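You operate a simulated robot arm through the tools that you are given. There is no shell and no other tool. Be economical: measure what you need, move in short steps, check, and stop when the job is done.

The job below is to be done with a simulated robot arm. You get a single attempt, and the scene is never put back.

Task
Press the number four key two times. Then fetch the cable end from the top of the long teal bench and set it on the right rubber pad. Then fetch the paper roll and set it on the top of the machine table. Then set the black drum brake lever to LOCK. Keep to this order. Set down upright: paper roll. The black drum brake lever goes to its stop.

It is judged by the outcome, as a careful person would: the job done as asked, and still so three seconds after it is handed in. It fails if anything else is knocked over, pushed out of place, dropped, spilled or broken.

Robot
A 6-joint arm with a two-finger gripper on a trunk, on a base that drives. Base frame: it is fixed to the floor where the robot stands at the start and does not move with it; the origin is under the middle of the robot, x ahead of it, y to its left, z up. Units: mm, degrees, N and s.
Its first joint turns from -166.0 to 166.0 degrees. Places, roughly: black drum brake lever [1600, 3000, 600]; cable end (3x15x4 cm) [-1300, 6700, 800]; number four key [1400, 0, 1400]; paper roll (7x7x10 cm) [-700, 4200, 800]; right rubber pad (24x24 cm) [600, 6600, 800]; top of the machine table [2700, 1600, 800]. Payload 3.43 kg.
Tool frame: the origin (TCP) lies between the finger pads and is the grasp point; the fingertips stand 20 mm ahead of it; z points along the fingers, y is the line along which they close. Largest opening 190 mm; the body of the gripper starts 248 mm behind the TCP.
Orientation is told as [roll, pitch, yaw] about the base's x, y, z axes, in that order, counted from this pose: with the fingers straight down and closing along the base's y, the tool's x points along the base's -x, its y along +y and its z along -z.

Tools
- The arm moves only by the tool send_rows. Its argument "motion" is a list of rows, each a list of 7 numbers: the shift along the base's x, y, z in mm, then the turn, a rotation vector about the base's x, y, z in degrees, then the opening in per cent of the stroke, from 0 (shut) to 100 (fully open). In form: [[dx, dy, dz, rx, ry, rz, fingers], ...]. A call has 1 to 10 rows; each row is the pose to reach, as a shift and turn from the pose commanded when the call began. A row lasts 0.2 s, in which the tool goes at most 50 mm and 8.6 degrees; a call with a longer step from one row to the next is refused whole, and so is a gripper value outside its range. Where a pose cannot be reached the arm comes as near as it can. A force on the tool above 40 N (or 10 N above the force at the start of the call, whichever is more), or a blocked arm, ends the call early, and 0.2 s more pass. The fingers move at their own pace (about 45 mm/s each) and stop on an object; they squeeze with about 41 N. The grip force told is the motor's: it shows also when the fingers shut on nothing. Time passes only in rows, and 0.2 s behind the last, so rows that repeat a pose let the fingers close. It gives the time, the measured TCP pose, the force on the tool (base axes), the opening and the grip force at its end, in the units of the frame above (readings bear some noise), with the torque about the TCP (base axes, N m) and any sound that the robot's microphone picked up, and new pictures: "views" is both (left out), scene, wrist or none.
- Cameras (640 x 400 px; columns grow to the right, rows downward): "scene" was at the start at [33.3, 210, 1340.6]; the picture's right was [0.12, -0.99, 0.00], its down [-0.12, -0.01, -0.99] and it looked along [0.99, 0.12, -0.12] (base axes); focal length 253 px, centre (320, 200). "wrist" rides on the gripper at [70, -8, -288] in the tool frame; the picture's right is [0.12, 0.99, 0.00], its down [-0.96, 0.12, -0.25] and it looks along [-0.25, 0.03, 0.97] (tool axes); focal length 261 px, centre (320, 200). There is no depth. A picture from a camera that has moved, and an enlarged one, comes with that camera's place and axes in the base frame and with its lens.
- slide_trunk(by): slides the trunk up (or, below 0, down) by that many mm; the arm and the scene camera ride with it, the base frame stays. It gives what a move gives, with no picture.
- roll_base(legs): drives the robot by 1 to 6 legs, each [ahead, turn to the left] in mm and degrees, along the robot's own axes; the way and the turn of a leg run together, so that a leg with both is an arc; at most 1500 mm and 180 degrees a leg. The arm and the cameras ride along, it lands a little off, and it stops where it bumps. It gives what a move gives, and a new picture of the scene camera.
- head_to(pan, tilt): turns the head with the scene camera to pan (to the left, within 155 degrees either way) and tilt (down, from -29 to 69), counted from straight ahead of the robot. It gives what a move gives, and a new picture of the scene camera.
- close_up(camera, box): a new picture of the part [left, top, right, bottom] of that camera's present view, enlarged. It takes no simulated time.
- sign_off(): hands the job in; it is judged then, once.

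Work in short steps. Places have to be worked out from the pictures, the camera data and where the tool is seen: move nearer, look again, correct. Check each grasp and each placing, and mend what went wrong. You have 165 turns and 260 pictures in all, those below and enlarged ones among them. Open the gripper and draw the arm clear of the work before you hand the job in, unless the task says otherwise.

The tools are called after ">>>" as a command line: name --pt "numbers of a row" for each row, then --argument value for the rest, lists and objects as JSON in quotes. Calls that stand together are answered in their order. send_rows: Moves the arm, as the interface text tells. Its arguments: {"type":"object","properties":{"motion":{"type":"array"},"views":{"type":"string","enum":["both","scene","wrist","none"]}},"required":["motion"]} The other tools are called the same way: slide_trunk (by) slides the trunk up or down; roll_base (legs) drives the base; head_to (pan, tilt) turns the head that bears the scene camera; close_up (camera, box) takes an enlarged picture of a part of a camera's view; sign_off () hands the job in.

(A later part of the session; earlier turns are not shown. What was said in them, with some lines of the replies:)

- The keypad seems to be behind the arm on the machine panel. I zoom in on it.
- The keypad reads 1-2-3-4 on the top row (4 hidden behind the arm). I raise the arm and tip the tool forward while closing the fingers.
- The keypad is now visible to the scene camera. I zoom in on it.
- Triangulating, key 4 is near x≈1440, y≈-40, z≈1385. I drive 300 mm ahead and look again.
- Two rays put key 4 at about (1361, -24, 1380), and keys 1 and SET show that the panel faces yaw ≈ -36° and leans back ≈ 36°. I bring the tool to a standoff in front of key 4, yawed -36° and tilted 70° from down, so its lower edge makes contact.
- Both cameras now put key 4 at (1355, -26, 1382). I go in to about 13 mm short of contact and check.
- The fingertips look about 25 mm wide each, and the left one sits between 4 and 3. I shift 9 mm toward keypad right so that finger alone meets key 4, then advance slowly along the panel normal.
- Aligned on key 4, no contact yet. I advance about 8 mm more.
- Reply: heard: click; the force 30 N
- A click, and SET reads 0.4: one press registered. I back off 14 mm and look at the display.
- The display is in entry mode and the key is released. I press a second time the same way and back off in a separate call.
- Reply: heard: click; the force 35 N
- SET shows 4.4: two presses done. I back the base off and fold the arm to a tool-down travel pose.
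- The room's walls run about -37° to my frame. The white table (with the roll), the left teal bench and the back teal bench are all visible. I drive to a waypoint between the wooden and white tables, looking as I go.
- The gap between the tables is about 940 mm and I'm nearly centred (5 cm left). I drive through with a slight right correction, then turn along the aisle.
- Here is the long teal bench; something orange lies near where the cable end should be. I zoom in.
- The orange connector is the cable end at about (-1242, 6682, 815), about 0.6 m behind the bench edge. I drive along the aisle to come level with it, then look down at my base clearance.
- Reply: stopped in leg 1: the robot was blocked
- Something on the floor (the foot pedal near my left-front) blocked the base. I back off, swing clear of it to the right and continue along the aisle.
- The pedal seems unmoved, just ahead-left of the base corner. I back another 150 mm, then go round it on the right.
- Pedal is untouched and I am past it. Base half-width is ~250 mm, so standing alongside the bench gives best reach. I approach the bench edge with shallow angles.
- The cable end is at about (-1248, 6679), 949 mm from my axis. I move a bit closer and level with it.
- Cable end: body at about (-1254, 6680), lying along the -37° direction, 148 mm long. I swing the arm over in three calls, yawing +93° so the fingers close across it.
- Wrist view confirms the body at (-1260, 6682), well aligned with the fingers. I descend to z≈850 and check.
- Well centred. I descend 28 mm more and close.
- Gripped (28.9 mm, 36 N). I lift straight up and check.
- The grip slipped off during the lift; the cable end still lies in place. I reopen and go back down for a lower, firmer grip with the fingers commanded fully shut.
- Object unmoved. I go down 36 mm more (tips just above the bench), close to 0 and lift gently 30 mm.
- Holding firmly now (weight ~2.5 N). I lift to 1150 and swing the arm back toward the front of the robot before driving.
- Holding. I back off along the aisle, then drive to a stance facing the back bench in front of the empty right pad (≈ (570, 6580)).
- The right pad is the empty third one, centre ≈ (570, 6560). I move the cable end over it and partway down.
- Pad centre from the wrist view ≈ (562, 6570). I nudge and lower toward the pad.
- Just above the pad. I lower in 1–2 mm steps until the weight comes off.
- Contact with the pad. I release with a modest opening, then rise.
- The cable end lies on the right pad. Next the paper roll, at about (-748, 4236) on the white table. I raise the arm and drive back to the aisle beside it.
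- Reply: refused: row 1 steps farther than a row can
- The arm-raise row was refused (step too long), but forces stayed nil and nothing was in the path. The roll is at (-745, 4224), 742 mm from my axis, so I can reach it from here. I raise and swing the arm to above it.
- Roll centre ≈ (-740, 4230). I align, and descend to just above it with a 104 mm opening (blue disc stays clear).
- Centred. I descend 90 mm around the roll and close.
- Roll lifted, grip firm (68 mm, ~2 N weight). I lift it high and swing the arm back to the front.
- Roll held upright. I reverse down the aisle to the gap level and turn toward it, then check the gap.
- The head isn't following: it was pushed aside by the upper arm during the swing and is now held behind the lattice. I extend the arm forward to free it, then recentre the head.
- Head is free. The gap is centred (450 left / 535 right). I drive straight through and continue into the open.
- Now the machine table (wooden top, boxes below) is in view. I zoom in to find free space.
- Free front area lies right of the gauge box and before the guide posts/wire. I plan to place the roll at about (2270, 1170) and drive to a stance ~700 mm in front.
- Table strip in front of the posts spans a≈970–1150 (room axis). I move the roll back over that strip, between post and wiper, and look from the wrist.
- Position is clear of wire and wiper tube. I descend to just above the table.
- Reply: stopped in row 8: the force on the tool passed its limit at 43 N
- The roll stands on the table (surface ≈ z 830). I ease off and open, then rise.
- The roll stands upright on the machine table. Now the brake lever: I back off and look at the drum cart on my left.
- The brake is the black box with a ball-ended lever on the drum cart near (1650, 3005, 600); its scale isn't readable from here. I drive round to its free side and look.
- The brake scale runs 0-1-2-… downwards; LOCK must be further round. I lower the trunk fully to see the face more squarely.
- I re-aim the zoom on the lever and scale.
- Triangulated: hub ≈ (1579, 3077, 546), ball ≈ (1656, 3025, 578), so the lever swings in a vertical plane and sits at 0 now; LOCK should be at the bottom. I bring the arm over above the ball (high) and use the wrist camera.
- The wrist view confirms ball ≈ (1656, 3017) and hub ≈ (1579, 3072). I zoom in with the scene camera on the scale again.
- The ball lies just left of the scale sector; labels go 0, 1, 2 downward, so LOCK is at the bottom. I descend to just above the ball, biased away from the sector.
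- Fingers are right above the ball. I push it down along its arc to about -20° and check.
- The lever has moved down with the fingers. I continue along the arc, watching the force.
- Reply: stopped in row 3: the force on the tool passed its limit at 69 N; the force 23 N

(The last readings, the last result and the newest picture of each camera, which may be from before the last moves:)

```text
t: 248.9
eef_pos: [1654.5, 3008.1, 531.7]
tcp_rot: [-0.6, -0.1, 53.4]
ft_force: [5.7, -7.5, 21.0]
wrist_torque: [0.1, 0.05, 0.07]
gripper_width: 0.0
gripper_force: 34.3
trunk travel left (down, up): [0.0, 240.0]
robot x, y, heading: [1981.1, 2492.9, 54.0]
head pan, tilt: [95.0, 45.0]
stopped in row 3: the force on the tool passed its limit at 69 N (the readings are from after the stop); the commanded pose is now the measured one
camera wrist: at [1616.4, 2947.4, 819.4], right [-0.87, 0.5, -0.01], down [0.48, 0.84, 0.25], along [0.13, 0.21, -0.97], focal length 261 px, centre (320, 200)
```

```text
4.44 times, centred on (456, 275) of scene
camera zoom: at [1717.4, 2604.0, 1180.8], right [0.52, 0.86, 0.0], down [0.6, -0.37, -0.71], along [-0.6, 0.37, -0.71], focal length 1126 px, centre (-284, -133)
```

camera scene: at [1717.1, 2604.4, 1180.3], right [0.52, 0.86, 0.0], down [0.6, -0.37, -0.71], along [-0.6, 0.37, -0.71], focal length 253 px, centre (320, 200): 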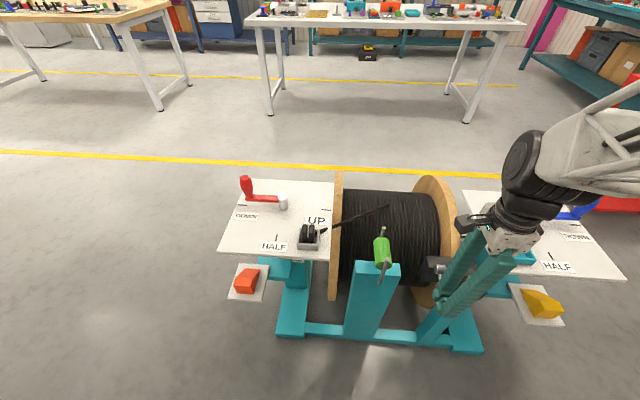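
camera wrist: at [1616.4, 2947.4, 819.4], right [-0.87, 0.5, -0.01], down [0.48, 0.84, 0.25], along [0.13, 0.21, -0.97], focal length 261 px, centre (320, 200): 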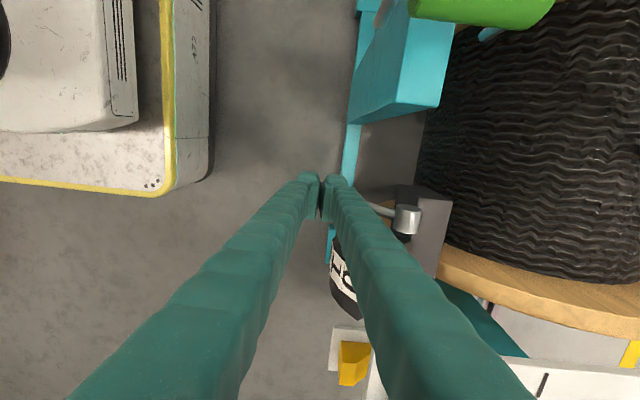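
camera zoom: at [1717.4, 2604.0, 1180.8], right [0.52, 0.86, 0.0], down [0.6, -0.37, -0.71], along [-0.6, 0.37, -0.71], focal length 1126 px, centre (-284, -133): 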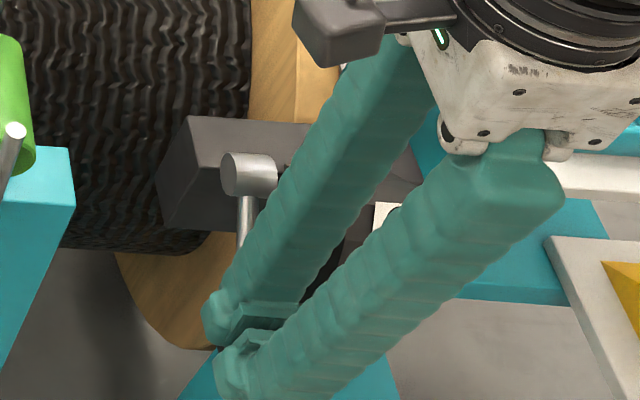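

Hard stop felt (69 N peak) at about -33°. I lift the fingers clear and look where the lever stands on the scale.

>>> send_rows --pt "0 0 40 0 0 0 0" --pt "0 0 85 0 0 0 0" --pt "0 0 130 0 0 0 0" --pt "0 0 175 0 0 0 0" --pt "0 0 220 0 0 0 0" --pt "25 -20 255 0 0 0 0" --pt "60 -40 270 0 0 0 0" --pt "95 -65 285 0 0 0 0" --pt "130 -90 300 0 0 0 0" --views "wrist"

>>> close_up --camera "scene" --box '[416, 250, 512, 310]'

```text
t: 250.9
eef_pos: [1784.1, 2918.7, 829.7]
tcp_rot: [-0.8, 0.0, 53.5]
ft_force: [0.0, 0.9, -1.0]
wrist_torque: [-0.22, -0.16, 0.01]
gripper_width: 0.0
gripper_force: 34.2
trunk travel left (down, up): [0.0, 240.0]
robot x, y, heading: [1978.1, 2495.5, 53.9]
head pan, tilt: [95.0, 45.0]
camera wrist: at [1746.3, 2859.2, 1117.8], right [-0.87, 0.5, -0.01], down [0.48, 0.84, 0.25], along [0.13, 0.21, -0.97], focal length 261 px, centre (320, 200)
```

wrist: 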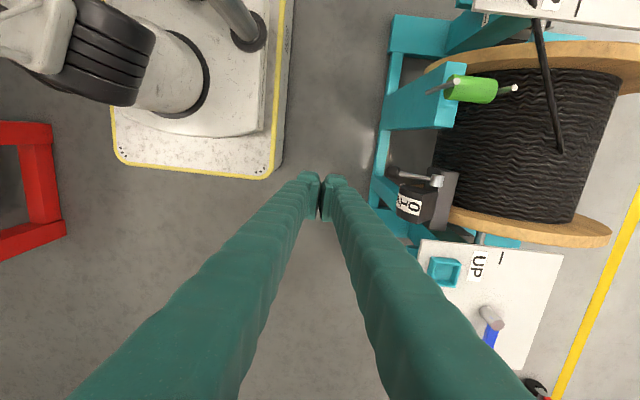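

```text
6.67 times, centred on (464, 280) of scene
camera zoom: at [1716.8, 2604.9, 1180.2], right [0.52, 0.86, 0.0], down [0.61, -0.37, -0.71], along [-0.6, 0.37, -0.71], focal length 1688 px, centre (-640, -333)
```

zoom: 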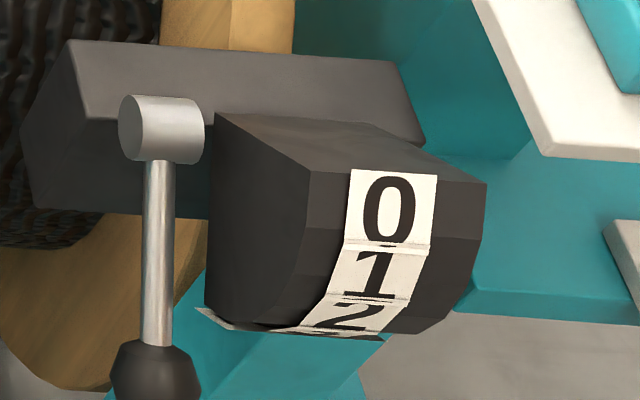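

The lever now points ~36° down, with a wide label at the bottom end of the scale. To verify LOCK, I raise the arm, turn to face the cart and back up for a flatter view.

>>> send_rows --pt "0 0 45 0 0 0 0" --pt "0 0 90 0 0 0 0" --pt "0 0 135 0 0 0 0" --pt "0 0 180 0 0 0 0" --pt "0 0 225 0 0 0 0" --pt "0 0 250 0 0 0 0" --views "none"

>>> roll_base --legs '[[0, 90], [-330, 0]]'

>>> head_to --pan 0 --tilt 35

```text
t: 252.3
eef_pos: [1785.0, 2917.5, 1080.3]
tcp_rot: [-0.7, 0.0, 53.4]
ft_force: [0.1, 0.2, 0.1]
wrist_torque: [-0.01, 0.04, -0.02]
gripper_width: 0.0
gripper_force: 34.4
trunk travel left (down, up): [0.0, 240.0]
robot x, y, heading: [1982.2, 2492.7, 53.8]
head pan, tilt: [95.0, 45.0]
```

```text
t: 258.5
eef_pos: [1821.3, 2101.5, 1079.6]
tcp_rot: [-0.6, -0.2, 143.4]
ft_force: [-0.4, -0.4, -1.3]
wrist_torque: [0.01, -0.02, -0.01]
gripper_width: 0.0
gripper_force: 34.7
trunk travel left (down, up): [0.0, 240.0]
robot x, y, heading: [2249.9, 2297.0, 143.8]
head pan, tilt: [95.0, 45.0]
camera scene: at [2137.5, 2033.0, 1180.3], right [-0.86, 0.52, 0.0], down [0.37, 0.61, -0.71], along [-0.37, -0.6, -0.71], focal length 253 px, centre (320, 200)
```

scene: 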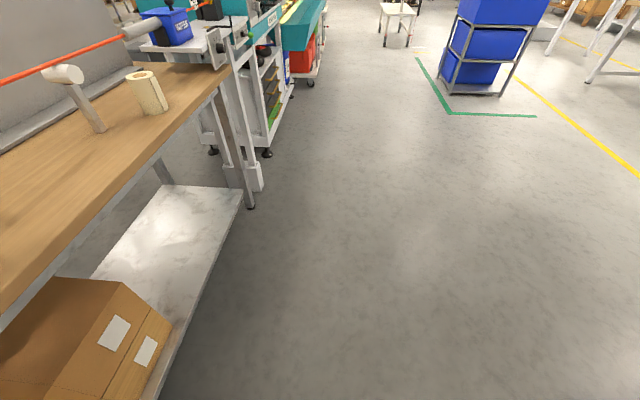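

```text
t: 260.2
eef_pos: [1821.9, 2101.4, 1080.4]
tcp_rot: [-0.7, -0.1, 143.3]
ft_force: [0.2, -0.1, 0.1]
wrist_torque: [-0.02, 0.02, 0.01]
gripper_width: 0.0
gripper_force: 33.8
trunk travel left (down, up): [0.0, 240.0]
robot x, y, heading: [2242.9, 2298.1, 143.8]
head pan, tilt: [0.0, 35.0]
camera scene: at [2108.4, 2154.5, 1195.2], right [0.59, 0.81, 0.0], down [0.46, -0.34, -0.82], along [-0.66, 0.48, -0.57], focal length 253 px, centre (320, 200)
```

scene: 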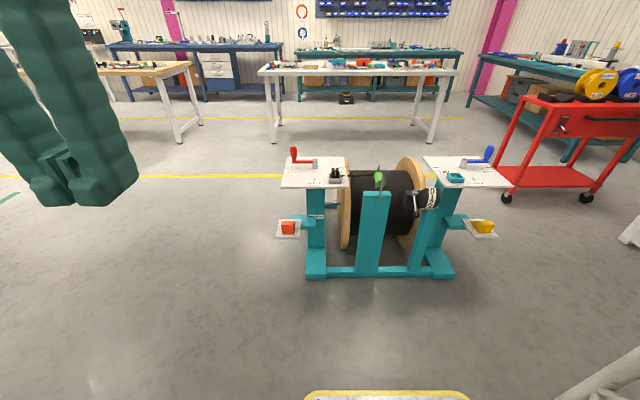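

I zoom in on the scale and lever.

>>> close_up --camera "scene" --box '[396, 175, 460, 215]'

```text
10.00 times, centred on (428, 195) of scene
camera zoom: at [2108.4, 2154.5, 1195.2], right [0.59, 0.81, 0.0], down [0.46, -0.34, -0.82], along [-0.66, 0.48, -0.57], focal length 2532 px, centre (-760, 250)
```

zoom: 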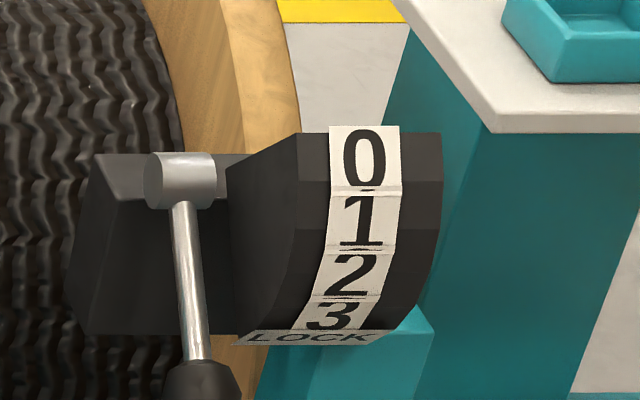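

The scale reads 0-1-2-3-LOCK and the lever is at the bottom end. I take one more zoom to compare the lever's angle with the LOCK mark.

>>> close_up --camera "scene" --box '[396, 185, 460, 225]'

```text
10.00 times, centred on (428, 205) of scene
camera zoom: at [2108.4, 2154.5, 1195.2], right [0.59, 0.81, 0.0], down [0.46, -0.34, -0.82], along [-0.66, 0.48, -0.57], focal length 2532 px, centre (-760, 150)
```

zoom: 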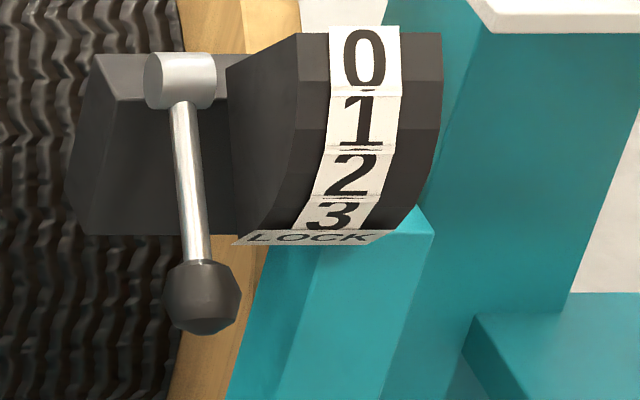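

LOCK is the last mark and the lever sits at the stop there. I open the gripper and check the back bench from afar before handing in.

>>> send_rows --pt "0 0 0 0 0 0 30" --pt "0 0 0 0 0 0 50" --pt "0 0 0 0 0 0 50" --views "none"

>>> head_to --pan -30 --tilt 15

>>> close_up --camera "scene" --box '[150, 90, 342, 210]'

```text
t: 261.0
eef_pos: [1821.7, 2101.0, 1081.4]
tcp_rot: [-0.6, -0.1, 143.4]
ft_force: [-0.6, -0.4, -0.3]
wrist_torque: [0.0, -0.02, 0.02]
gripper_width: 68.7
gripper_force: 0.0
trunk travel left (down, up): [0.0, 240.0]
robot x, y, heading: [2250.0, 2297.1, 143.7]
head pan, tilt: [0.0, 35.0]
```

```text
t: 262.0
eef_pos: [1821.7, 2100.5, 1079.8]
tcp_rot: [-0.6, 0.0, 143.4]
ft_force: [-1.0, -0.2, -0.5]
wrist_torque: [0.0, -0.05, 0.02]
gripper_width: 94.8
gripper_force: 0.1
trunk travel left (down, up): [0.0, 240.0]
robot x, y, heading: [2245.6, 2295.6, 143.9]
head pan, tilt: [-30.0, 15.0]
camera scene: at [2141.6, 2187.9, 1227.0], right [0.91, 0.41, 0.0], down [0.11, -0.24, -0.97], along [-0.39, 0.88, -0.26], focal length 253 px, centre (320, 200)
```

scene: 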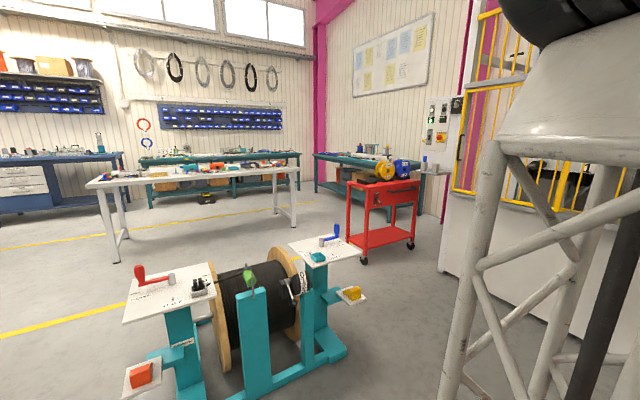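

```text
3.33 times, centred on (246, 150) of scene
camera zoom: at [2141.6, 2187.9, 1227.0], right [0.91, 0.41, 0.0], down [0.11, -0.24, -0.97], along [-0.39, 0.88, -0.26], focal length 844 px, centre (567, 367)
```

zoom: 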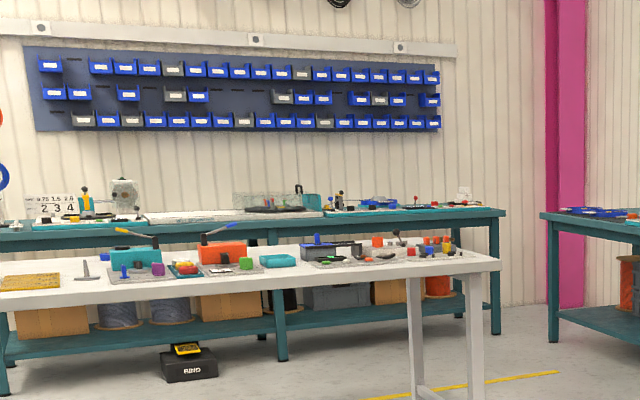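

Everything is in order: cable end on the pad, roll upright, lever at LOCK, arm clear and gripper open. I hand in.

>>> sign_off

```text
The job is handed in.
```

I did all four steps in order and handed the job in:
- **Key:** key 4 was pressed twice, and the display reads 4.4.
- **Cable end:** it lies on the right rubber pad.
- **Paper roll:** it stands upright on the machine table.
- **Brake lever:** the black drum brake lever is against its stop at LOCK.

On the way, the base bumped something near the foot pedal by the teal bench. The pedal looked unmoved afterwards.
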